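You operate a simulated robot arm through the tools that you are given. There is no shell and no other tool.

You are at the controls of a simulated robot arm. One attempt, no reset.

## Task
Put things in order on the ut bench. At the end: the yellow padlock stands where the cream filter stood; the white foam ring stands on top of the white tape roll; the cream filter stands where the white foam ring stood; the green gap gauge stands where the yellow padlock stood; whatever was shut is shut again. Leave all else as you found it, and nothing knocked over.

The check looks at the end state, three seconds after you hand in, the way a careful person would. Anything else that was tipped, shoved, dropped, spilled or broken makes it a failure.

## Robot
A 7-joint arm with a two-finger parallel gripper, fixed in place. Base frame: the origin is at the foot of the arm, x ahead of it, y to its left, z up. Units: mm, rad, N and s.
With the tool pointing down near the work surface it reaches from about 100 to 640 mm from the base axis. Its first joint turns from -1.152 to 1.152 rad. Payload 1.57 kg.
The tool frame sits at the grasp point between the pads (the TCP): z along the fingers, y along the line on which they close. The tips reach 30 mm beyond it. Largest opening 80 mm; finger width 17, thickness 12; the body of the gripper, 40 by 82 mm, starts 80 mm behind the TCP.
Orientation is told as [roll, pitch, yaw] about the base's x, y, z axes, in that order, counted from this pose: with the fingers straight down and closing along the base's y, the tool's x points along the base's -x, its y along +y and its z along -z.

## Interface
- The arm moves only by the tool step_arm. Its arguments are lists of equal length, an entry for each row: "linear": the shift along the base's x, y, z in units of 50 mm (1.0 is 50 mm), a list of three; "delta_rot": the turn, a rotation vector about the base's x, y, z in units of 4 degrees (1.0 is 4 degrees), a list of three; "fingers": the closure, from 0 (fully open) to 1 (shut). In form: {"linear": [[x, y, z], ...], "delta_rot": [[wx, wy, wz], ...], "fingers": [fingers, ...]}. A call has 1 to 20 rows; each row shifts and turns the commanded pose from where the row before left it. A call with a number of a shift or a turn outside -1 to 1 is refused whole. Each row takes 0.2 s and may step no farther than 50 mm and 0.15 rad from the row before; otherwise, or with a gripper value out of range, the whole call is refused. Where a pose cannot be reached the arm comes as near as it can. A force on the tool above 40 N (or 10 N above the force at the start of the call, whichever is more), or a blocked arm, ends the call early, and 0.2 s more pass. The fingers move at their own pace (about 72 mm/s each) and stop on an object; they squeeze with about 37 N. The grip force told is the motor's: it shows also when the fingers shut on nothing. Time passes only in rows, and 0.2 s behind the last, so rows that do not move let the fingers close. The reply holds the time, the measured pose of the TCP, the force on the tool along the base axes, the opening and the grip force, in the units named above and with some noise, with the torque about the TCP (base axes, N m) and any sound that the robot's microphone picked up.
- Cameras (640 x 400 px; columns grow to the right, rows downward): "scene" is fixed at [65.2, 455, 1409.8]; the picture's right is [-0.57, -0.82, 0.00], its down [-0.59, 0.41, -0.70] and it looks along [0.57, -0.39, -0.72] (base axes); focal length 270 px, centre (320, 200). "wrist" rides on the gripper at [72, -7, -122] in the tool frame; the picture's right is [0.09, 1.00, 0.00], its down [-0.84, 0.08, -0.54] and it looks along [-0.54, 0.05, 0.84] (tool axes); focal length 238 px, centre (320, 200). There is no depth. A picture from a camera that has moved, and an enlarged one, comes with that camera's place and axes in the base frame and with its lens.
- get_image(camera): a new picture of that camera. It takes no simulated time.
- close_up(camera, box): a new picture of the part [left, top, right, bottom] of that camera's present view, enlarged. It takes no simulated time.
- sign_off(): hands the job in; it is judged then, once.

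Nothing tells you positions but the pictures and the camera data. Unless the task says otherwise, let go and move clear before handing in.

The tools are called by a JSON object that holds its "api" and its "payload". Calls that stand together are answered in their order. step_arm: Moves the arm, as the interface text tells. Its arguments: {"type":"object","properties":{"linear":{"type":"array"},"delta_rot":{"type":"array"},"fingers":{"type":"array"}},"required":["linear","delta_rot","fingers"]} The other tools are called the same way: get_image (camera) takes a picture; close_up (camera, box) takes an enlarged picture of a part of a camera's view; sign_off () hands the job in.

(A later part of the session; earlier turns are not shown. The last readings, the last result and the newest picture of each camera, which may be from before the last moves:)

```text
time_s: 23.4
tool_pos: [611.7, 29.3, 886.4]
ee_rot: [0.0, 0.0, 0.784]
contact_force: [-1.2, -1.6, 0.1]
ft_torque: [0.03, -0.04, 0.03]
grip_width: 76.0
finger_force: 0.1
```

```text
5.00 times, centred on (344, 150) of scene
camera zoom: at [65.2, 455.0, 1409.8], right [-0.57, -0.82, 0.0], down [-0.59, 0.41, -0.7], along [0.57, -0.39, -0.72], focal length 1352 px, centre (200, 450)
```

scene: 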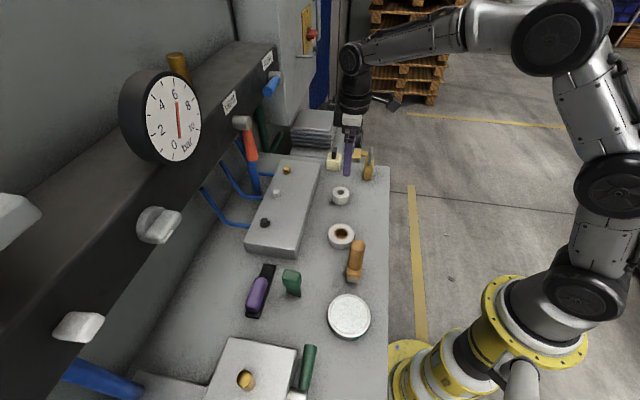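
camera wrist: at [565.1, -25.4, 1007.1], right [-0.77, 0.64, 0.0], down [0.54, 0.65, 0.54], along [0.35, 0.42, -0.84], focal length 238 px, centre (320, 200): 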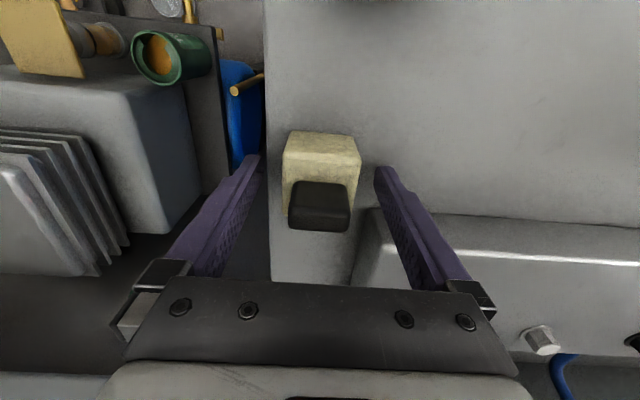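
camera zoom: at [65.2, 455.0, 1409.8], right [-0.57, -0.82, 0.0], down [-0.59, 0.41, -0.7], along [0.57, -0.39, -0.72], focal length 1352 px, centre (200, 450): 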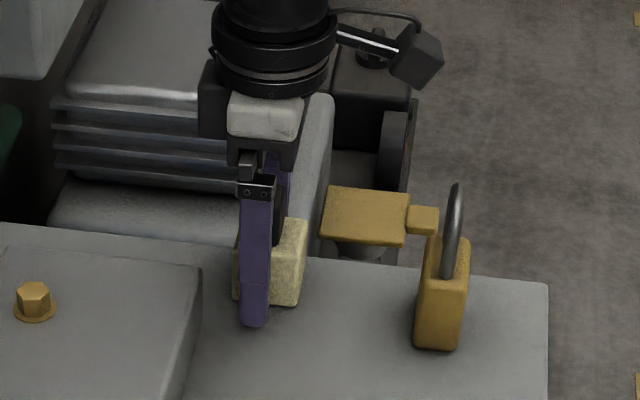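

The fingers straddle the filter cleanly. I'm closing and lifting.

{"api": "step_arm", "payload": {"linear": [[0, 0, 0], [0, 0, 0], [0, 0, 0], [0, 0, 0], [0, 0, 0.1], [0, 0, 0.3], [0, 0, 0.8], [0, 0, 0.6], [0, 0, 0]], "delta_rot": [[0, 0, 0], [0, 0, 0], [0, 0, 0], [0, 0, 0], [0, 0, 0], [0, 0, 0], [0, 0, 0], [0, 0, 0], [0, 0, 0]], "fingers": [0.3, 0.65, 0.65, 0.65, 0.65, 0.65, 0.65, 0.65, 0.65]}}

{"api": "get_image", "payload": {"camera": "wrist"}}

{"api": "close_up", "payload": {"camera": "wrist", "box": [240, 140, 400, 240]}}

{"api": "close_up", "payload": {"camera": "scene", "box": [280, 110, 408, 190]}}

```text
time_s: 25.4
tool_pos: [610.3, 27.8, 973.3]
ee_rot: [0.0, 0.0, 0.785]
contact_force: [0.6, 0.2, 0.0]
ft_torque: [0.0, 0.02, -0.03]
grip_width: 41.9
finger_force: 36.5
```

```text
taken
camera wrist: at [564.0, -27.0, 1094.3], right [-0.77, 0.64, 0.0], down [0.54, 0.65, 0.54], along [0.35, 0.42, -0.84], focal length 238 px, centre (320, 200)
```

wrist: 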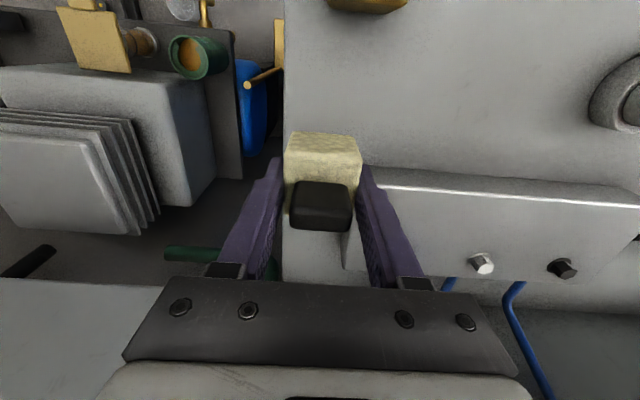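

```text
4.00 times, centred on (320, 190) of wrist
camera zoom: at [564.0, -27.0, 1094.3], right [-0.77, 0.64, 0.0], down [0.54, 0.65, 0.54], along [0.35, 0.42, -0.84], focal length 953 px, centre (320, 240)
```

zoom: 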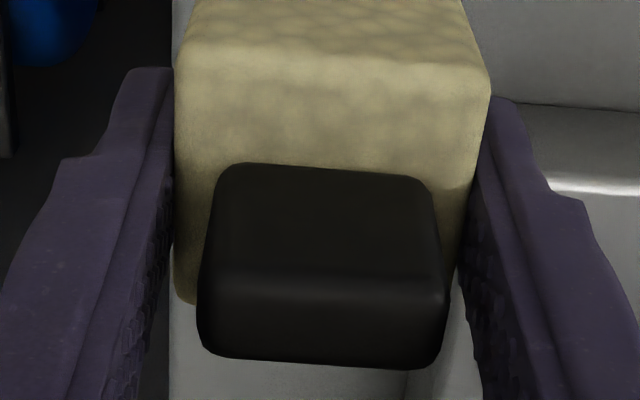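

```text
5.00 times, centred on (344, 150) of scene
camera zoom: at [65.2, 455.0, 1409.8], right [-0.57, -0.82, 0.0], down [-0.59, 0.41, -0.7], along [0.57, -0.39, -0.72], focal length 1352 px, centre (200, 450)
```

zoom: 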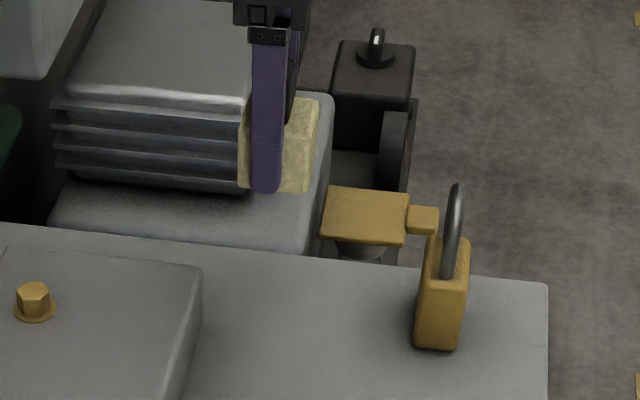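

The filter is held at 41.9 mm and upright. I'm carrying it to where the foam ring stood, at about (483,102).

{"api": "step_arm", "payload": {"linear": [[-0.5, 0.284, 0], [-0.7, 0.398, 0], [-0.7, 0.398, 0], [-0.5, 0.284, 0], [-0.19, 0.108, 0], [0, 0, 0], [0, 0, -0.6], [0, 0, -0.6], [0, 0, -0.4], [0, 0, -0.1], [0, 0, 0], [0, 0, 0]], "delta_rot": [[0, 0, 0], [0, 0, 0], [0, 0, 0], [0, 0, 0], [0, 0, 0], [0, 0, 0], [0, 0, 0], [0, 0, 0], [0, 0, 0], [0, 0, 0], [0, 0, 0], [0, 0, 0]], "fingers": [0.65, 0.65, 0.65, 0.65, 0.65, 0.65, 0.65, 0.65, 0.65, 0.65, 0.65, 0.65]}}

{"api": "get_image", "payload": {"camera": "wrist"}}

{"api": "close_up", "payload": {"camera": "scene", "box": [280, 140, 408, 220]}}

```text
time_s: 28.0
tool_pos: [483.7, 100.9, 889.2]
ee_rot: [0.0, -0.001, 0.785]
contact_force: [-0.1, 0.0, -1.2]
ft_torque: [0.0, 0.0, 0.01]
grip_width: 42.0
finger_force: 36.7
```

```text
taken
camera wrist: at [437.4, 46.1, 1011.7], right [-0.77, 0.64, 0.0], down [0.54, 0.65, 0.54], along [0.35, 0.42, -0.84], focal length 238 px, centre (320, 200)
```

wrist: 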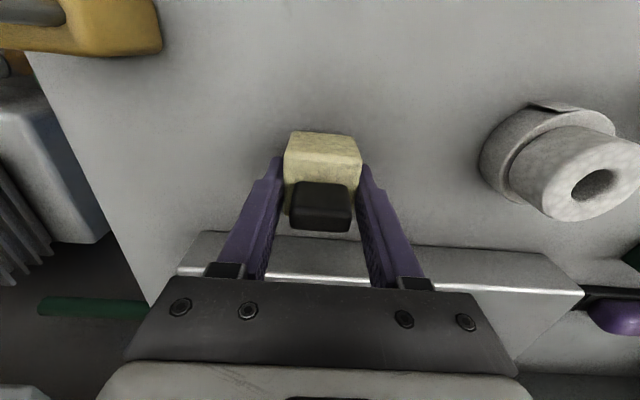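

```text
5.00 times, centred on (344, 180) of scene
camera zoom: at [65.2, 455.0, 1409.8], right [-0.57, -0.82, 0.0], down [-0.59, 0.41, -0.7], along [0.57, -0.39, -0.72], focal length 1352 px, centre (200, 300)
```

zoom: 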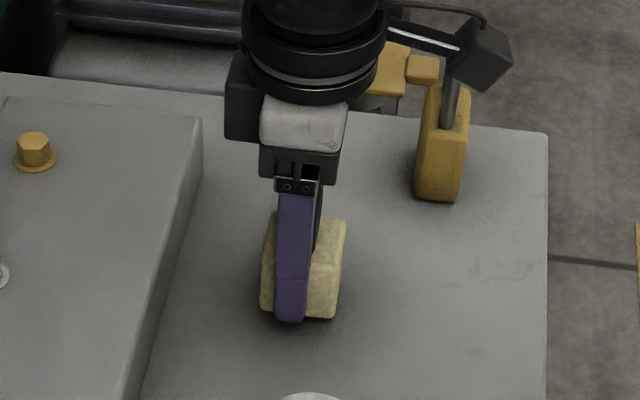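

{"api": "step_arm", "payload": {"linear": [[0, 0, -0.06], [0, 0, 0]], "delta_rot": [[0, 0, 0], [0, 0, 0]], "fingers": [0.65, 0.65]}}

{"api": "step_arm", "payload": {"linear": [[0, 0, -0.02], [0, 0, 0]], "delta_rot": [[0, 0, 0], [0, 0, 0]], "fingers": [0.65, 0.65]}}

{"api": "step_arm", "payload": {"linear": [[0, 0, -0.02], [0, 0, 0]], "delta_rot": [[0, 0, 0], [0, 0, 0]], "fingers": [0.65, 0.65]}}

```text
time_s: 28.6
tool_pos: [483.4, 101.5, 886.7]
ee_rot: [0.0, 0.0, 0.786]
contact_force: [-0.1, -0.3, -0.3]
ft_torque: [0.02, 0.01, -0.01]
grip_width: 41.9
finger_force: 37.0
```

```text
time_s: 29.2
tool_pos: [483.1, 102.7, 886.2]
ee_rot: [-0.001, -0.002, 0.785]
contact_force: [0.1, -0.6, 3.0]
ft_torque: [-0.03, 0.01, 0.0]
grip_width: 42.0
finger_force: 36.3
```

```text
time_s: 29.8
tool_pos: [483.1, 103.8, 885.1]
ee_rot: [-0.003, -0.004, 0.786]
contact_force: [-2.7, 0.2, 11.9]
ft_torque: [-0.05, 0.2, -0.02]
grip_width: 41.8
finger_force: 36.1
```

Contact with the bench. I'll release gradually and rise.

{"api": "step_arm", "payload": {"linear": [[0, 0, 0.01], [0, 0, 0], [0, 0, 0], [0, 0, 0], [0, 0, 0], [0, 0, 0], [0, 0, 0], [0, 0, 0.2], [0, 0, 0.5], [0, 0, 0.8], [0, 0, 0.8], [0, 0, 0]], "delta_rot": [[0, 0, 0], [0, 0, 0], [0, 0, 0], [0, 0, 0], [0, 0, 0], [0, 0, 0], [0, 0, 0], [0, 0, 0], [0, 0, 0], [0, 0, 0], [0, 0, 0], [0, 0, 0]], "fingers": [0.5, 0.46, 0.43, 0.4, 0.34, 0.26, 0.15, 0.1, 0.1, 0.1, 0, 0]}}

{"api": "get_image", "payload": {"camera": "wrist"}}

{"api": "close_up", "payload": {"camera": "scene", "box": [280, 140, 408, 220]}}

```text
time_s: 32.4
tool_pos: [484.5, 103.5, 1002.2]
ee_rot: [0.0, -0.001, 0.784]
contact_force: [-0.8, 0.4, 0.4]
ft_torque: [-0.05, -0.01, -0.03]
grip_width: 79.9
finger_force: 0.0
```

```text
taken
camera wrist: at [437.7, 47.3, 1123.0], right [-0.77, 0.64, 0.0], down [0.54, 0.65, 0.54], along [0.35, 0.42, -0.84], focal length 238 px, centre (320, 200)
```

wrist: 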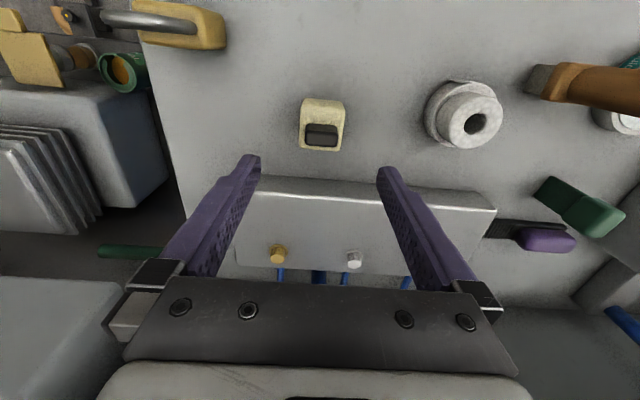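

```text
5.00 times, centred on (344, 180) of scene
camera zoom: at [65.2, 455.0, 1409.8], right [-0.57, -0.82, 0.0], down [-0.59, 0.41, -0.7], along [0.57, -0.39, -0.72], focal length 1352 px, centre (200, 300)
```

zoom: 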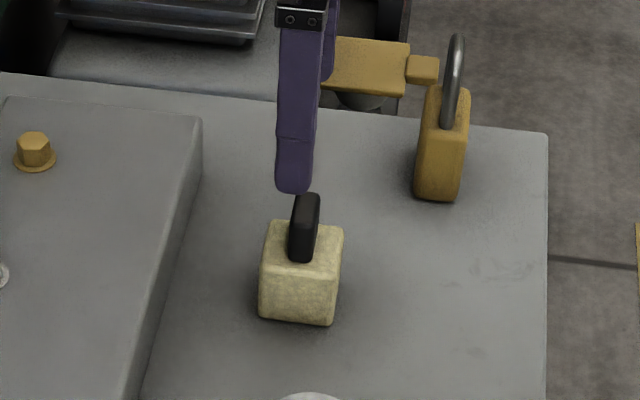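

The filter stands where the ring was. Now to the padlock for a closer look.

{"api": "step_arm", "payload": {"linear": [[0.1, -0.7, 0], [0.12, -0.8, 0], [0.12, -0.8, 0], [0.1, -0.7, 0], [0, 0, 0], [0, 0, 0]], "delta_rot": [[0, 0, 0], [0, 0, 0], [0, 0, 0], [0, 0, 0], [0, 0, 0], [0, 0, 0]], "fingers": [0, 0, 0, 0, 0, 0]}}

{"api": "get_image", "payload": {"camera": "wrist"}}

{"api": "close_up", "payload": {"camera": "wrist", "box": [240, 80, 400, 180]}}

{"api": "close_up", "payload": {"camera": "scene", "box": [300, 120, 428, 200]}}

```text
time_s: 33.8
tool_pos: [503.3, -47.5, 1002.2]
ee_rot: [0.0, 0.0, 0.785]
contact_force: [-0.2, 0.1, 0.0]
ft_torque: [-0.05, -0.03, 0.0]
grip_width: 79.9
finger_force: 0.0
```

```text
taken
camera wrist: at [456.1, -102.7, 1122.6], right [-0.77, 0.64, 0.0], down [0.54, 0.65, 0.54], along [0.35, 0.42, -0.84], focal length 238 px, centre (320, 200)
```

wrist: 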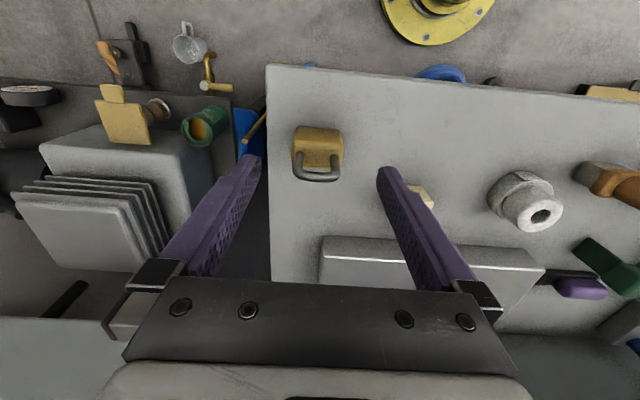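

```text
4.00 times, centred on (320, 130) of wrist
camera zoom: at [456.1, -102.7, 1122.6], right [-0.77, 0.64, 0.0], down [0.54, 0.65, 0.54], along [0.35, 0.42, -0.84], focal length 953 px, centre (320, 480)
```

zoom: 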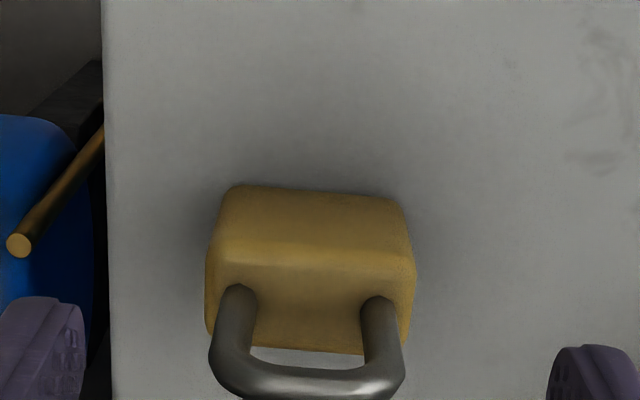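

```text
5.00 times, centred on (364, 160) of scene
camera zoom: at [65.2, 455.0, 1409.8], right [-0.57, -0.82, 0.0], down [-0.59, 0.41, -0.7], along [0.57, -0.39, -0.72], focal length 1352 px, centre (100, 400)
```

zoom: 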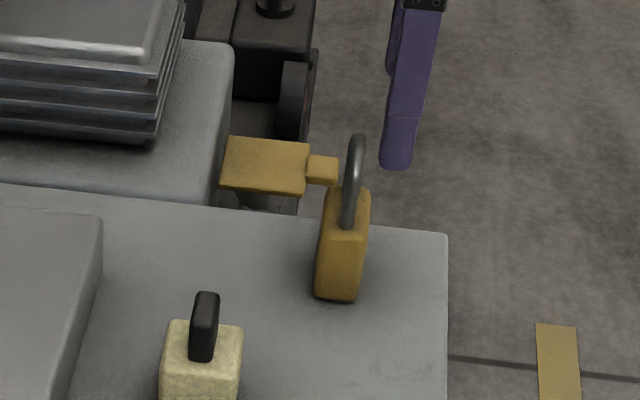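

{"api": "step_arm", "payload": {"linear": [[0.316, 0.262, 0], [0, 0, -0.4], [0, 0, -0.5], [0, 0, -0.4], [0, 0, 0], [0, 0, 0]], "delta_rot": [[0, 0, 0], [0, 0, 0], [0, 0, 0], [0, 0, 0], [0, 0, 0], [0, 0, 0]], "fingers": [0, 0, 0, 0, 0, 0]}}

{"api": "get_image", "payload": {"camera": "wrist"}}

{"api": "close_up", "payload": {"camera": "wrist", "box": [240, 100, 400, 200]}}

{"api": "close_up", "payload": {"camera": "scene", "box": [300, 120, 428, 200]}}

```text
time_s: 35.2
tool_pos: [520.4, -34.8, 936.7]
ee_rot: [0.002, -0.001, 0.787]
contact_force: [0.5, 0.9, 0.2]
ft_torque: [0.01, 0.0, -0.02]
grip_width: 79.9
finger_force: 0.1
```

```text
taken
camera wrist: at [474.2, -89.6, 1057.8], right [-0.77, 0.64, 0.0], down [0.54, 0.65, 0.54], along [0.35, 0.42, -0.84], focal length 238 px, centre (320, 200)
```

wrist: 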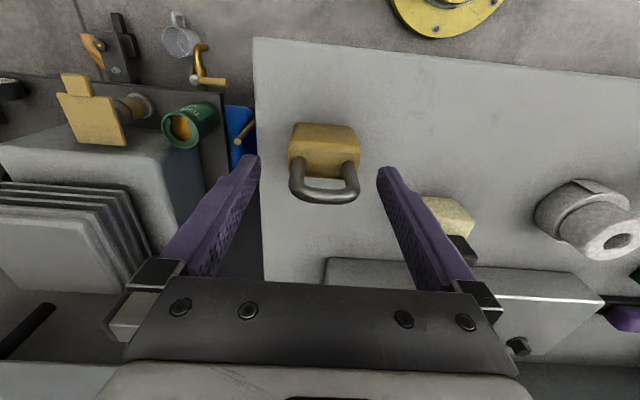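

```text
4.00 times, centred on (320, 150) of wrist
camera zoom: at [474.2, -89.6, 1057.8], right [-0.77, 0.64, 0.0], down [0.54, 0.65, 0.54], along [0.35, 0.42, -0.84], focal length 953 px, centre (320, 400)
```

zoom: 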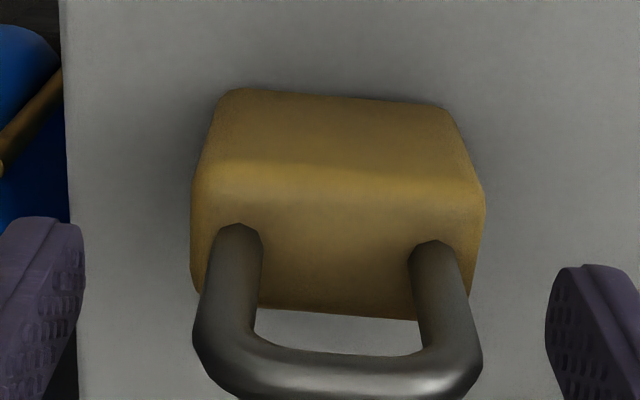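

```text
5.00 times, centred on (364, 160) of scene
camera zoom: at [65.2, 455.0, 1409.8], right [-0.57, -0.82, 0.0], down [-0.59, 0.41, -0.7], along [0.57, -0.39, -0.72], focal length 1352 px, centre (100, 400)
```

zoom: 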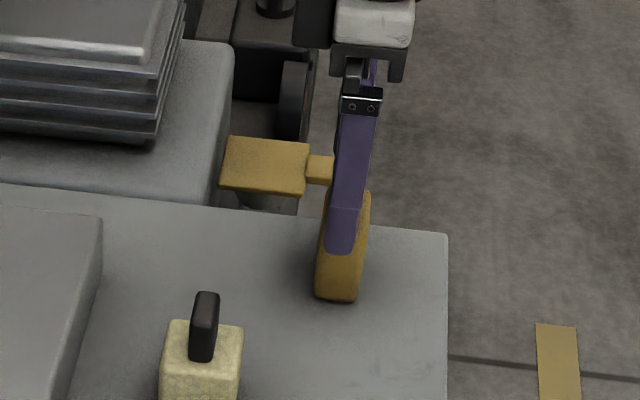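

Centred on the padlock, with the fingers clear of the body on both sides. I'm lowering and gripping.

{"api": "step_arm", "payload": {"linear": [[0, 0, -0.4], [0, 0, -0.4], [0, 0, -0.2], [0, 0, 0], [0, 0, 0], [0, 0, 0], [0, 0, 0], [0, 0, 0]], "delta_rot": [[0, 0, 0], [0, 0, 0], [0, 0, 0], [0, 0, 0], [0, 0, 0], [0, 0, 0], [0, 0, 0], [0, 0, 0]], "fingers": [0, 0, 0, 0, 0.3, 0.7, 0.7, 0.7]}}

{"api": "get_image", "payload": {"camera": "wrist"}}

{"api": "close_up", "payload": {"camera": "scene", "box": [300, 120, 428, 200]}}

```text
time_s: 37.0
tool_pos: [520.4, -34.0, 885.9]
ee_rot: [-0.001, 0.001, 0.786]
contact_force: [0.8, 0.4, -0.5]
ft_torque: [0.01, -0.01, 0.01]
grip_width: 51.3
finger_force: 37.3
```

```text
taken
camera wrist: at [474.2, -88.3, 1006.6], right [-0.77, 0.64, 0.0], down [0.54, 0.65, 0.54], along [0.35, 0.42, -0.84], focal length 238 px, centre (320, 200)
```

wrist: 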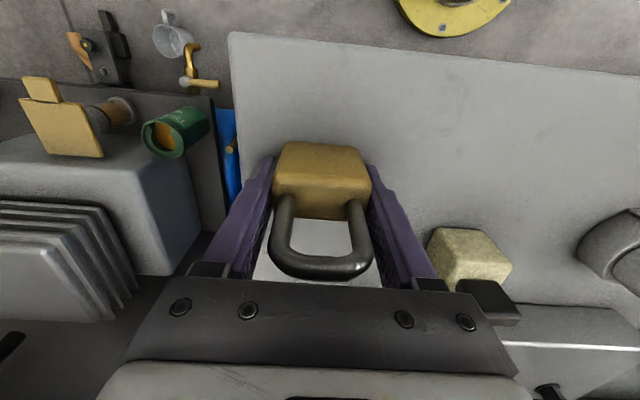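

```text
5.00 times, centred on (364, 160) of scene
camera zoom: at [65.2, 455.0, 1409.8], right [-0.57, -0.82, 0.0], down [-0.59, 0.41, -0.7], along [0.57, -0.39, -0.72], focal length 1352 px, centre (100, 400)
```

zoom: 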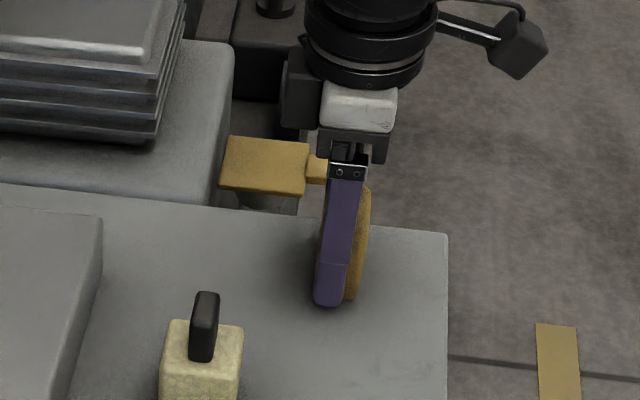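

The padlock is gripped at 51.3 mm. I'm lifting and checking the hold.

{"api": "step_arm", "payload": {"linear": [[0, 0, 0.1], [0, 0, 0.3], [0, 0, 0.6], [0, 0, 0.6], [0, 0, 0]], "delta_rot": [[0, 0, 0], [0, 0, 0], [0, 0, 0], [0, 0, 0], [0, 0, 0]], "fingers": [0.7, 0.7, 0.7, 0.7, 0.7]}}

{"api": "get_image", "payload": {"camera": "wrist"}}

{"api": "close_up", "payload": {"camera": "scene", "box": [300, 100, 428, 180]}}

```text
time_s: 38.2
tool_pos: [522.2, -33.2, 964.5]
ee_rot: [0.001, 0.0, 0.786]
contact_force: [-0.6, 0.3, -0.5]
ft_torque: [-0.03, 0.0, 0.02]
grip_width: 51.7
finger_force: 36.9
```

```text
taken
camera wrist: at [475.5, -88.8, 1086.1], right [-0.77, 0.64, 0.0], down [0.54, 0.65, 0.54], along [0.35, 0.42, -0.84], focal length 238 px, centre (320, 200)
```

wrist: 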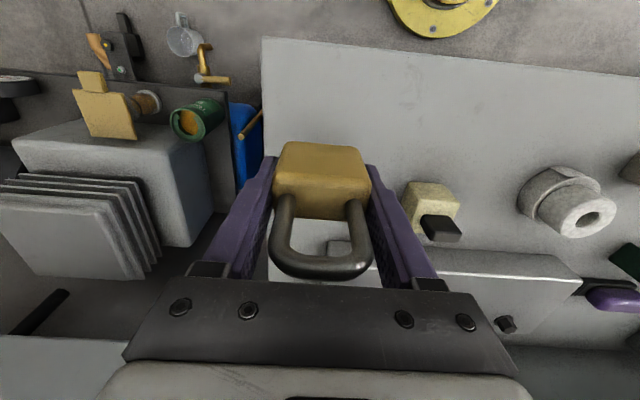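

```text
5.00 times, centred on (364, 140) of scene
camera zoom: at [65.2, 455.0, 1409.8], right [-0.57, -0.82, 0.0], down [-0.59, 0.41, -0.7], along [0.57, -0.39, -0.72], focal length 1352 px, centre (100, 500)
```

zoom: 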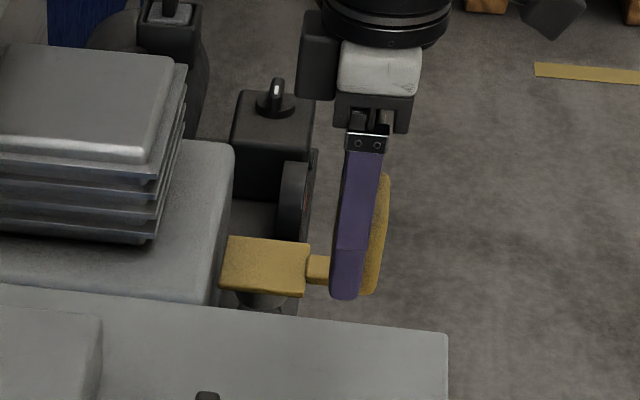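

Held firmly. I'm carrying it to the filter's original place and lowering to just above the bench.

{"api": "step_arm", "payload": {"linear": [[0.4, 0.28, 0], [0.6, 0.415, 0], [0.5, 0.345, 0], [0.312, 0.214, 0], [0, 0, 0], [0, 0, -0.6], [0, 0, -0.6], [0, 0, -0.3], [0, 0, 0], [0, 0, 0]], "delta_rot": [[0, 0, 0], [0, 0, 0], [0, 0, 0], [0, 0, 0], [0, 0, 0], [0, 0, 0], [0, 0, 0], [0, 0, 0], [0, 0, 0], [0, 0, 0]], "fingers": [0.7, 0.7, 0.7, 0.7, 0.7, 0.7, 0.7, 0.7, 0.7, 0.7]}}

{"api": "get_image", "payload": {"camera": "wrist"}}

{"api": "close_up", "payload": {"camera": "scene", "box": [280, 110, 408, 190]}}

```text
time_s: 40.4
tool_pos: [611.1, 30.5, 889.1]
ee_rot: [-0.001, -0.001, 0.786]
contact_force: [-0.1, 0.3, -1.0]
ft_torque: [0.03, 0.03, -0.01]
grip_width: 51.7
finger_force: 36.7
```

```text
taken
camera wrist: at [564.9, -25.3, 1011.5], right [-0.77, 0.64, 0.0], down [0.54, 0.65, 0.54], along [0.35, 0.42, -0.84], focal length 238 px, centre (320, 200)
```

wrist: 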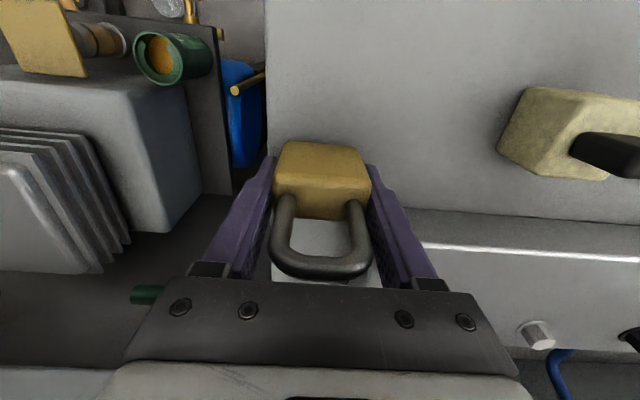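

```text
5.00 times, centred on (344, 150) of scene
camera zoom: at [65.2, 455.0, 1409.8], right [-0.57, -0.82, 0.0], down [-0.59, 0.41, -0.7], along [0.57, -0.39, -0.72], focal length 1352 px, centre (200, 450)
```

zoom: 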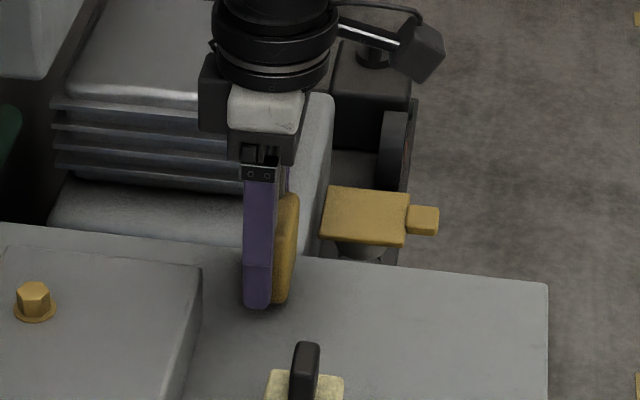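

{"api": "step_arm", "payload": {"linear": [[0, 0, -0.06], [0, 0, 0]], "delta_rot": [[0, 0, 0], [0, 0, 0]], "fingers": [0.7, 0.7]}}

{"api": "step_arm", "payload": {"linear": [[0, 0, -0.02], [0, 0, 0]], "delta_rot": [[0, 0, 0], [0, 0, 0]], "fingers": [0.7, 0.7]}}

{"api": "step_arm", "payload": {"linear": [[0, 0, -0.02], [0, 0, 0]], "delta_rot": [[0, 0, 0], [0, 0, 0]], "fingers": [0.7, 0.7]}}

```text
time_s: 41.0
tool_pos: [612.1, 28.4, 887.4]
ee_rot: [0.001, -0.001, 0.785]
contact_force: [-0.3, 0.8, -0.2]
ft_torque: [0.02, -0.01, 0.0]
grip_width: 51.2
finger_force: 37.6
```

```text
time_s: 41.6
tool_pos: [611.0, 28.2, 885.7]
ee_rot: [0.001, 0.001, 0.785]
contact_force: [-0.3, 0.5, -1.1]
ft_torque: [0.0, -0.01, -0.02]
grip_width: 51.5
finger_force: 37.3
```

```text
time_s: 42.2
tool_pos: [611.5, 28.6, 884.7]
ee_rot: [0.001, 0.0, 0.786]
contact_force: [0.4, 0.1, -1.6]
ft_torque: [-0.01, 0.01, 0.02]
grip_width: 51.3
finger_force: 37.1
```

{"api": "step_arm", "payload": {"linear": [[0, 0, -0.02], [0, 0, 0]], "delta_rot": [[0, 0, 0], [0, 0, 0]], "fingers": [0.7, 0.7]}}

{"api": "step_arm", "payload": {"linear": [[0, 0, -0.015], [0, 0, 0]], "delta_rot": [[0, 0, 0], [0, 0, 0]], "fingers": [0.7, 0.7]}}

```text
time_s: 42.8
tool_pos: [611.2, 27.6, 884.4]
ee_rot: [-0.001, -0.002, 0.786]
contact_force: [-1.7, 0.8, 8.2]
ft_torque: [0.08, 0.3, 0.0]
grip_width: 51.4
finger_force: 37.1
```

```text
time_s: 43.4
tool_pos: [609.9, 28.2, 885.1]
ee_rot: [-0.002, -0.005, 0.786]
contact_force: [-3.4, 3.4, 15.1]
ft_torque: [0.1, 0.43, -0.03]
grip_width: 51.5
finger_force: 36.9
```

The padlock is seated. I'm releasing gradually and lifting straight up.

{"api": "step_arm", "payload": {"linear": [[0, 0, 0.01], [0, 0, 0], [0, 0, 0], [0, 0, 0], [0, 0, 0], [0, 0, 0], [0, 0, 0], [0, 0, 0.2], [0, 0, 0.5], [0, 0, 0.8], [0, 0, 0.9], [0, 0, 0]], "delta_rot": [[0, 0, 0], [0, 0, 0], [0, 0, 0], [0, 0, 0], [0, 0, 0], [0, 0, 0], [0, 0, 0], [0, 0, 0], [0, 0, 0], [0, 0, 0], [0, 0, 0], [0, 0, 0]], "fingers": [0.45, 0.36, 0.33, 0.29, 0.24, 0.18, 0.1, 0.1, 0.1, 0.1, 0, 0]}}

{"api": "get_image", "payload": {"camera": "wrist"}}

{"api": "close_up", "payload": {"camera": "scene", "box": [280, 110, 408, 190]}}

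```text
time_s: 46.0
tool_pos: [611.4, 29.4, 1006.2]
ee_rot: [0.0, -0.002, 0.786]
contact_force: [0.1, 0.2, 0.0]
ft_torque: [-0.02, 0.03, 0.01]
grip_width: 80.3
finger_force: 0.0
```

```text
taken
camera wrist: at [563.9, -24.4, 1126.3], right [-0.77, 0.64, 0.0], down [0.54, 0.65, 0.54], along [0.35, 0.42, -0.84], focal length 238 px, centre (320, 200)
```

wrist: 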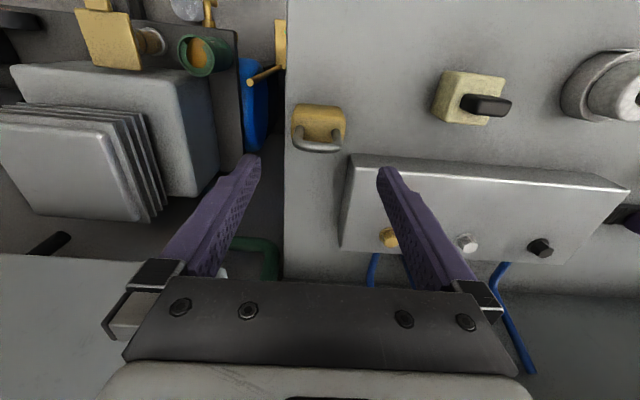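

```text
5.00 times, centred on (344, 150) of scene
camera zoom: at [65.2, 455.0, 1409.8], right [-0.57, -0.82, 0.0], down [-0.59, 0.41, -0.7], along [0.57, -0.39, -0.72], focal length 1352 px, centre (200, 450)
```

zoom: 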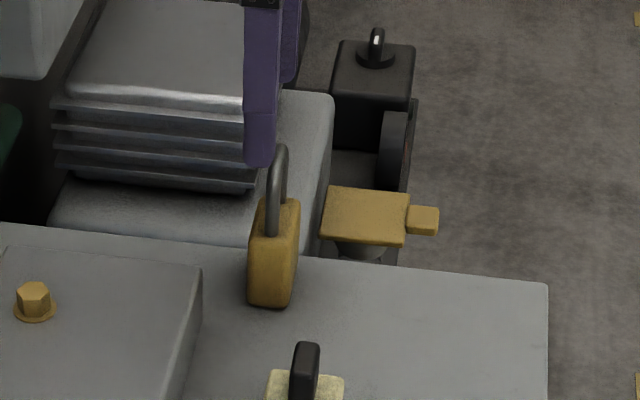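

The padlock stands where the filter stood. Now I'm moving along the bench to the green gap gauge, staying behind the tall brush.

{"api": "step_arm", "payload": {"linear": [[-0.617, 0.639, 0.15], [-0.617, 0.639, 0.15], [-0.617, 0.639, 0], [-0.617, 0.639, 0], [-0.617, 0.639, 0], [-0.617, 0.639, 0], [-0.617, 0.639, 0], [-0.617, 0.639, 0], [-0.617, 0.639, 0], [-0.617, 0.639, 0], [0, 0, 0], [0, 0, 0]], "delta_rot": [[0, 0, 0], [0, 0, 0], [0, 0, 0], [0, 0, 0], [0, 0, 0], [0, 0, 0], [0, 0, 0], [0, 0, 0], [0, 0, 0], [0, 0, 0], [0, 0, 0], [0, 0, 0]], "fingers": [0, 0, 0, 0, 0, 0, 0, 0, 0, 0, 0, 0]}}

{"api": "get_image", "payload": {"camera": "wrist"}}

{"api": "get_image", "payload": {"camera": "scene"}}

{"api": "close_up", "payload": {"camera": "wrist", "box": [240, 80, 400, 180]}}

{"api": "close_up", "payload": {"camera": "scene", "box": [230, 240, 358, 320]}}

```text
time_s: 48.6
tool_pos: [303.9, 346.7, 1020.5]
ee_rot: [0.0, 0.0, 0.786]
contact_force: [-0.3, -0.9, -0.5]
ft_torque: [0.01, 0.0, -0.03]
grip_width: 80.2
finger_force: 0.2
```

```text
taken
camera wrist: at [258.0, 292.0, 1141.2], right [-0.77, 0.64, 0.0], down [0.54, 0.65, 0.54], along [0.35, 0.42, -0.84], focal length 238 px, centre (320, 200)
```

wrist: 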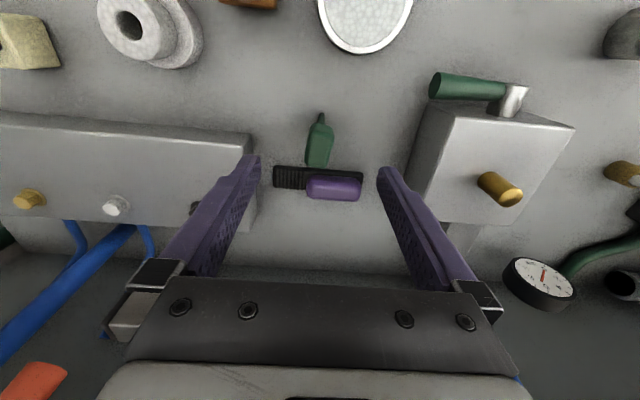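

```text
taken
```

scene: 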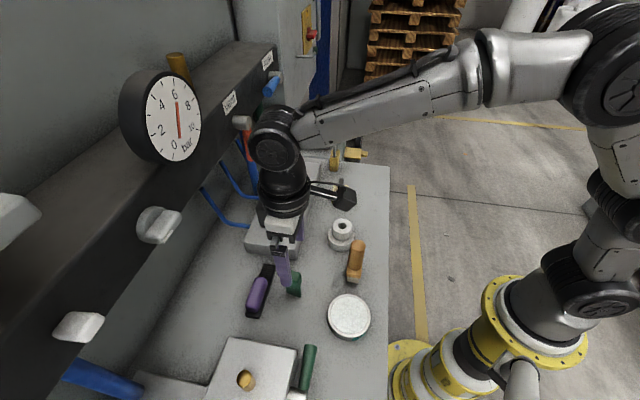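

```text
4.00 times, centred on (320, 130) of wrist
camera zoom: at [258.0, 292.0, 1141.2], right [-0.77, 0.64, 0.0], down [0.54, 0.65, 0.54], along [0.35, 0.42, -0.84], focal length 953 px, centre (320, 480)
```

zoom: 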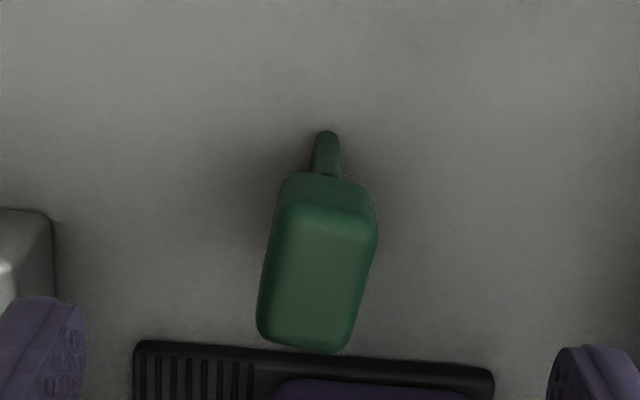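

```text
5.00 times, centred on (294, 280) of scene
camera zoom: at [65.2, 455.0, 1409.8], right [-0.57, -0.82, 0.0], down [-0.59, 0.41, -0.7], along [0.57, -0.39, -0.72], focal length 1352 px, centre (450, -200)
```

zoom: 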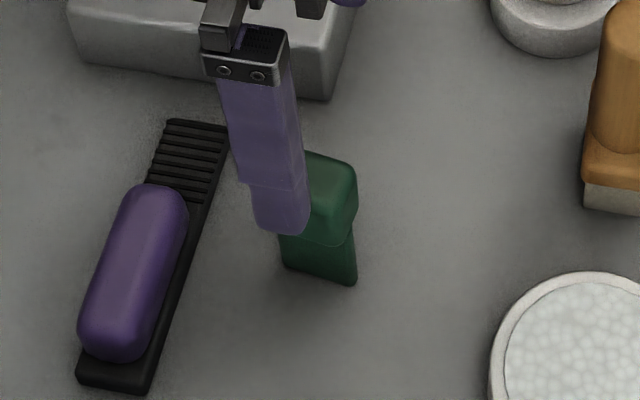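

The gauge is a block head on a thin blade, standing at about (310,353) with its long axis heading 37°. I'm turning the gripper −8° to match, centring over it and coming down partway.

{"api": "step_arm", "payload": {"linear": [[0.07, 0.055, 0], [0.07, 0.055, 0], [0, 0, -0.5], [0, 0, -0.5], [0, 0, -0.09], [0, 0, 0], [0, 0, 0]], "delta_rot": [[0, 0, -1.0], [0, 0, -1.0], [0, 0, 0], [0, 0, 0], [0, 0, 0], [0, 0, 0], [0, 0, 0]], "fingers": [0, 0, 0, 0, 0, 0, 0]}}

{"api": "get_image", "payload": {"camera": "wrist"}}

{"api": "close_up", "payload": {"camera": "wrist", "box": [240, 100, 400, 200]}}

{"api": "close_up", "payload": {"camera": "scene", "box": [230, 230, 358, 310]}}

```text
time_s: 50.2
tool_pos: [309.8, 351.9, 966.3]
ee_rot: [0.002, -0.001, 0.645]
contact_force: [0.1, -0.3, -0.2]
ft_torque: [0.05, 0.0, -0.02]
grip_width: 80.1
finger_force: 0.1
```

```text
taken
camera wrist: at [257.1, 303.4, 1087.1], right [-0.67, 0.74, 0.0], down [0.62, 0.57, 0.54], along [0.4, 0.36, -0.84], focal length 238 px, centre (320, 200)
```

wrist: 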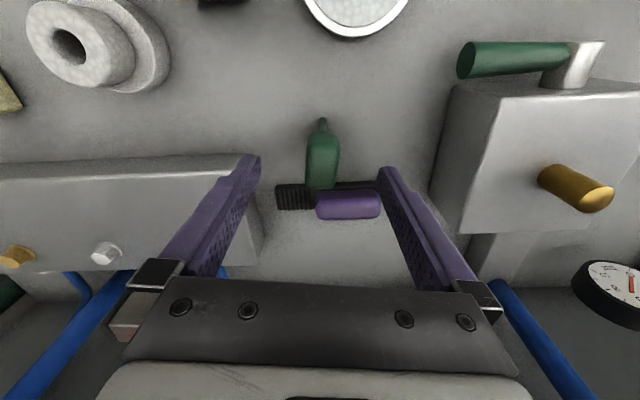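

```text
4.00 times, centred on (320, 150) of wrist
camera zoom: at [257.1, 303.4, 1087.1], right [-0.67, 0.74, 0.0], down [0.62, 0.57, 0.54], along [0.4, 0.36, -0.84], focal length 953 px, centre (320, 400)
```

zoom: 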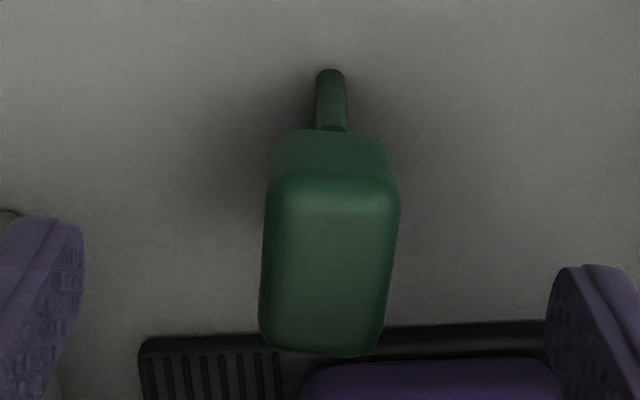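

```text
5.00 times, centred on (294, 270) of scene
camera zoom: at [65.2, 455.0, 1409.8], right [-0.57, -0.82, 0.0], down [-0.59, 0.41, -0.7], along [0.57, -0.39, -0.72], focal length 1352 px, centre (450, -150)
```

zoom: 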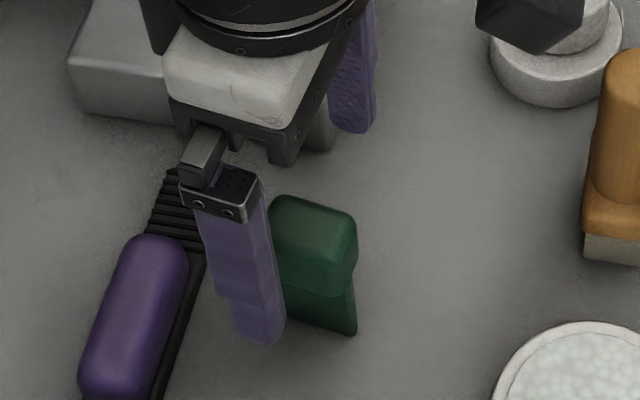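

Aligned and centred. I'm lowering to the head, which sits at z≈896–930, and gripping it.

{"api": "step_arm", "payload": {"linear": [[0.013, 0.036, -0.4], [0, 0, -0.4], [0, 0, -0.26], [0, 0, 0], [0, 0, 0], [0, 0, 0], [0, 0, 0], [0, 0, 0], [0, 0, 0], [0, 0, 0]], "delta_rot": [[0, 0, 0], [0, 0, 0], [0, 0, 0], [0, 0, 0], [0, 0, 0], [0, 0, 0], [0, 0, 0], [0, 0, 0], [0, 0, 0], [0, 0, 0]], "fingers": [0, 0, 0, 0, 0.3, 0.55, 0.65, 0.7, 0.9, 0.9]}}

{"api": "get_image", "payload": {"camera": "wrist"}}

{"api": "close_up", "payload": {"camera": "scene", "box": [230, 230, 358, 310]}}

```text
time_s: 52.4
tool_pos: [311.2, 353.6, 913.3]
ee_rot: [0.001, -0.001, 0.645]
contact_force: [1.7, -0.1, 0.6]
ft_torque: [0.0, -0.02, -0.01]
grip_width: 23.1
finger_force: 35.8
```

```text
taken
camera wrist: at [257.1, 305.7, 1034.0], right [-0.67, 0.74, 0.0], down [0.62, 0.57, 0.54], along [0.4, 0.36, -0.84], focal length 238 px, centre (320, 200)
```

wrist: 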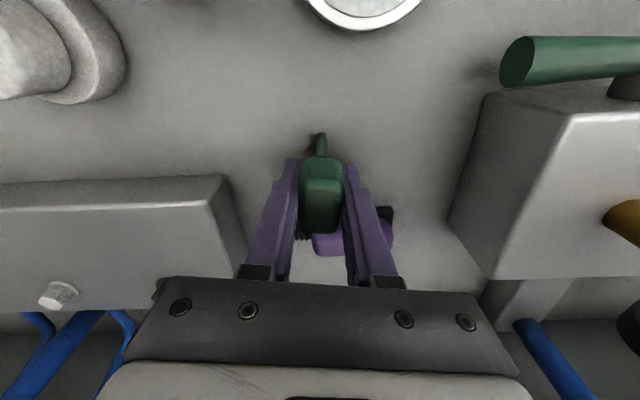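

```text
5.00 times, centred on (294, 270) of scene
camera zoom: at [65.2, 455.0, 1409.8], right [-0.57, -0.82, 0.0], down [-0.59, 0.41, -0.7], along [0.57, -0.39, -0.72], focal length 1352 px, centre (450, -150)
```

zoom: 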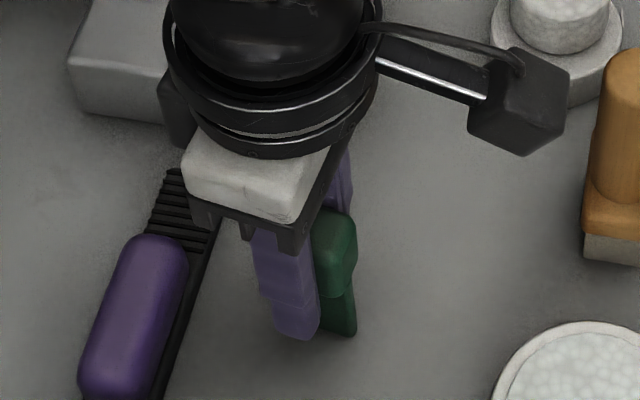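

The gauge is gripped at 23 mm. I'm lifting well clear and carrying it to the padlock's old place, at about (521,−35).

{"api": "step_arm", "payload": {"linear": [[0, 0, 0.1], [0, 0, 0.4], [0, 0, 0.8], [0, 0, 0.8], [0, 0, 0.3], [0.21, -0.39, 0], [0.42, -0.779, 0], [0.42, -0.779, 0], [0.42, -0.779, 0], [0.42, -0.779, 0], [0.42, -0.779, 0], [0.42, -0.779, 0], [0.42, -0.779, 0], [0.42, -0.779, 0], [0.42, -0.779, 0], [0.212, -0.391, 0], [0, 0, 0], [0, 0, 0]], "delta_rot": [[0, 0, 0], [0, 0, 0], [0, 0, 0], [0, 0, 0], [0, 0, 0], [0, 0, 0], [0, 0, 0], [0, 0, 0], [0, 0, 0], [0, 0, 0], [0, 0, 0], [0, 0, 0], [0, 0, 0], [0, 0, 0], [0, 0, 0], [0, 0, 0], [0, 0, 0], [0, 0, 0]], "fingers": [0.9, 0.9, 0.9, 0.9, 0.9, 0.9, 0.9, 0.9, 0.9, 0.9, 0.9, 0.9, 0.9, 0.9, 0.9, 0.9, 0.9, 0.9]}}

{"api": "get_image", "payload": {"camera": "wrist"}}

{"api": "get_image", "payload": {"camera": "scene"}}

```text
time_s: 56.2
tool_pos: [521.7, -34.2, 1032.3]
ee_rot: [0.0, -0.001, 0.644]
contact_force: [-0.4, -0.6, -1.1]
ft_torque: [-0.04, -0.04, -0.02]
grip_width: 23.2
finger_force: 35.3
```

```text
taken
camera wrist: at [468.9, -82.8, 1153.1], right [-0.67, 0.74, 0.0], down [0.62, 0.57, 0.54], along [0.4, 0.36, -0.84], focal length 238 px, centre (320, 200)
```

wrist: 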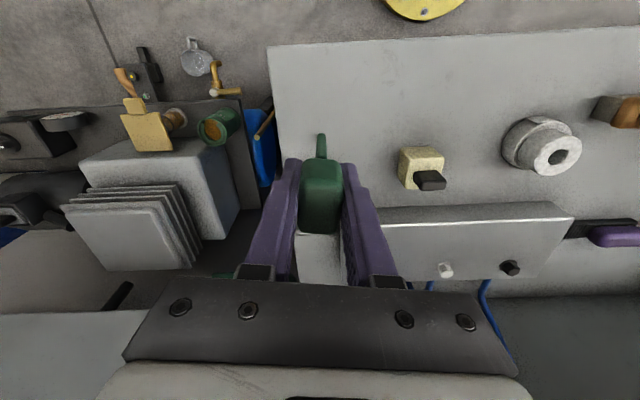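

```text
taken
```

scene: 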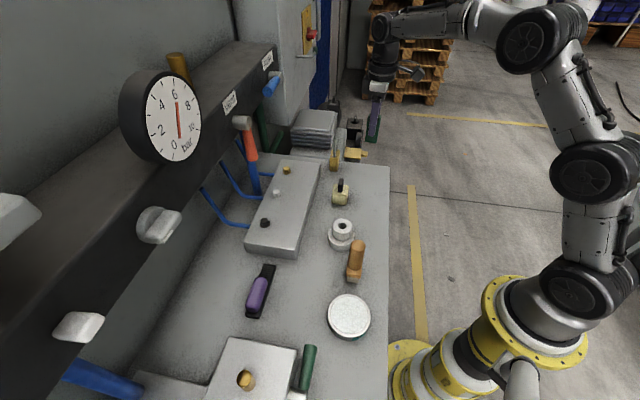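

Now lowering to a few millimetres above the bench.

{"api": "step_arm", "payload": {"linear": [[0, 0, -0.5], [0, 0, -0.8], [0, 0, -0.6], [0, 0, -0.3], [0, 0, -0.1], [0, 0, 0], [0, 0, 0]], "delta_rot": [[0, 0, 0], [0, 0, 0], [0, 0, 0], [0, 0, 0], [0, 0, 0], [0, 0, 0], [0, 0, 0]], "fingers": [0.9, 0.9, 0.9, 0.9, 0.9, 0.9, 0.9]}}

{"api": "get_image", "payload": {"camera": "wrist"}}

{"api": "close_up", "payload": {"camera": "scene", "box": [300, 120, 428, 200]}}

```text
time_s: 57.8
tool_pos: [517.9, -36.3, 917.3]
ee_rot: [-0.001, 0.0, 0.646]
contact_force: [-0.2, 0.1, -1.6]
ft_torque: [0.01, -0.01, -0.02]
grip_width: 23.0
finger_force: 35.7
```

```text
taken
camera wrist: at [465.4, -84.2, 1038.5], right [-0.67, 0.74, 0.0], down [0.62, 0.57, 0.54], along [0.4, 0.36, -0.84], focal length 238 px, centre (320, 200)
```

wrist: 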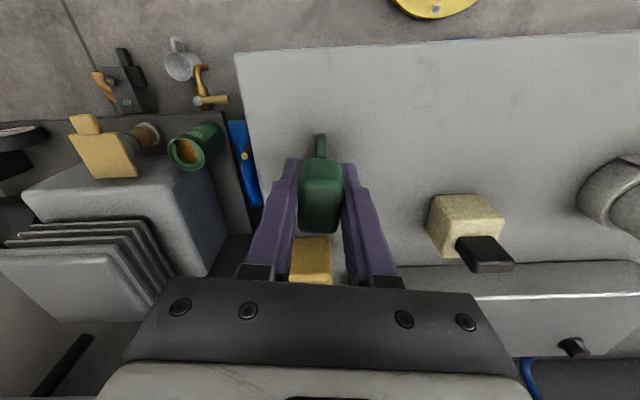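

```text
5.00 times, centred on (364, 160) of scene
camera zoom: at [65.2, 455.0, 1409.8], right [-0.57, -0.82, 0.0], down [-0.59, 0.41, -0.7], along [0.57, -0.39, -0.72], focal length 1352 px, centre (100, 400)
```

zoom: 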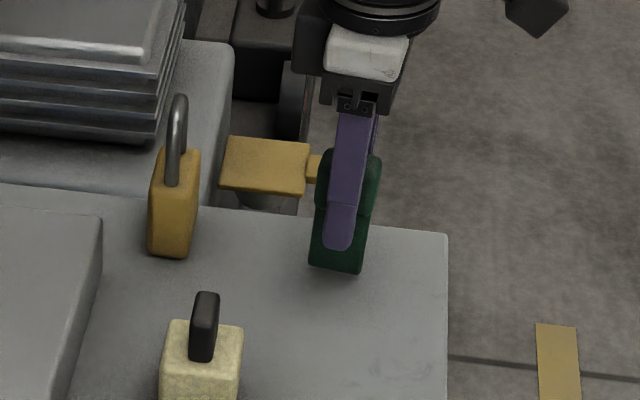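

{"api": "step_arm", "payload": {"linear": [[0, 0, -0.06], [0, 0, 0]], "delta_rot": [[0, 0, 0], [0, 0, 0]], "fingers": [0.9, 0.9]}}

{"api": "step_arm", "payload": {"linear": [[0, 0, -0.02], [0, 0, 0]], "delta_rot": [[0, 0, 0], [0, 0, 0]], "fingers": [0.9, 0.9]}}

{"api": "step_arm", "payload": {"linear": [[0, 0, -0.016], [0, 0, 0]], "delta_rot": [[0, 0, 0], [0, 0, 0]], "fingers": [0.9, 0.9]}}

```text
time_s: 58.4
tool_pos: [519.4, -36.0, 914.5]
ee_rot: [0.0, -0.001, 0.644]
contact_force: [-0.1, 0.4, -0.7]
ft_torque: [-0.03, 0.01, 0.02]
grip_width: 23.3
finger_force: 35.9
```

```text
time_s: 59.0
tool_pos: [520.5, -36.5, 912.2]
ee_rot: [0.0, 0.0, 0.646]
contact_force: [0.2, 0.2, -0.9]
ft_torque: [0.0, 0.0, -0.02]
grip_width: 23.1
finger_force: 35.6
```

```text
time_s: 59.6
tool_pos: [520.4, -37.2, 913.2]
ee_rot: [0.0, -0.002, 0.646]
contact_force: [-1.9, 0.6, 5.2]
ft_torque: [0.07, 0.14, 0.0]
grip_width: 23.3
finger_force: 35.3
```

{"api": "step_arm", "payload": {"linear": [[0, 0, -0.008], [0, 0, 0]], "delta_rot": [[0, 0, 0], [0, 0, 0]], "fingers": [0.9, 0.9]}}

{"api": "step_arm", "payload": {"linear": [[0, 0, 0.006], [0, 0, 0], [0, 0, 0], [0, 0, 0], [0, 0, 0], [0, 0, 0], [0, 0, 0], [0, 0, 0], [0, 0, 0]], "delta_rot": [[0, 0, 0], [0, 0, 0], [0, 0, 0], [0, 0, 0], [0, 0, 0], [0, 0, 0], [0, 0, 0], [0, 0, 0], [0, 0, 0]], "fingers": [0.75, 0.71, 0.7, 0.68, 0.66, 0.63, 0.58, 0.5, 0.4]}}

{"api": "get_image", "payload": {"camera": "wrist"}}

{"api": "close_up", "payload": {"camera": "scene", "box": [300, 120, 428, 200]}}

```text
time_s: 60.2
tool_pos: [520.4, -37.3, 912.4]
ee_rot: [-0.002, -0.001, 0.645]
contact_force: [-1.2, 1.5, 8.7]
ft_torque: [0.11, 0.12, 0.0]
grip_width: 23.1
finger_force: 35.6
```

```text
time_s: 62.2
tool_pos: [519.6, -36.0, 911.1]
ee_rot: [-0.001, -0.002, 0.645]
contact_force: [0.5, 0.3, 0.0]
ft_torque: [0.02, 0.02, 0.0]
grip_width: 47.8
finger_force: 0.2
```

```text
taken
camera wrist: at [466.1, -84.6, 1032.9], right [-0.67, 0.74, 0.0], down [0.62, 0.57, 0.54], along [0.4, 0.36, -0.84], focal length 238 px, centre (320, 200)
```

wrist: 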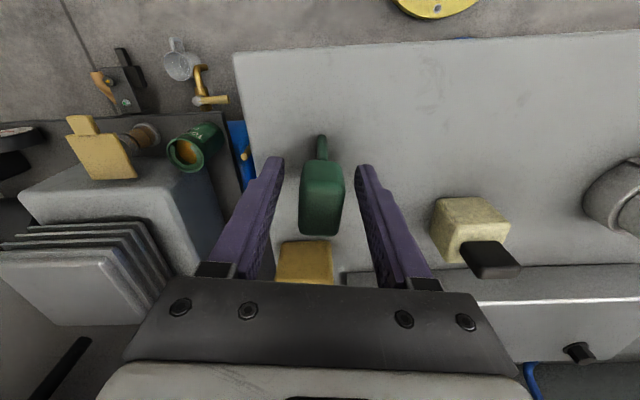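

```text
5.00 times, centred on (364, 160) of scene
camera zoom: at [65.2, 455.0, 1409.8], right [-0.57, -0.82, 0.0], down [-0.59, 0.41, -0.7], along [0.57, -0.39, -0.72], focal length 1352 px, centre (100, 400)
```

zoom: 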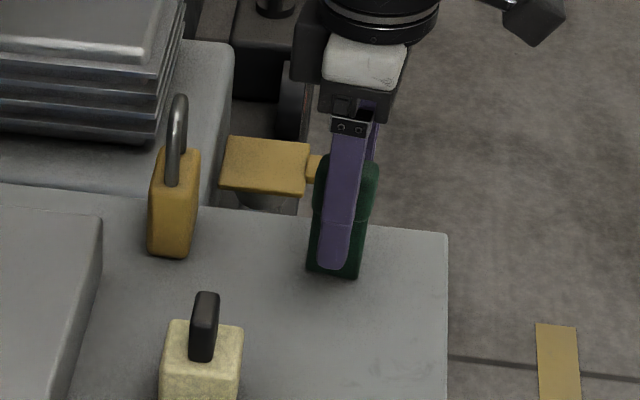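

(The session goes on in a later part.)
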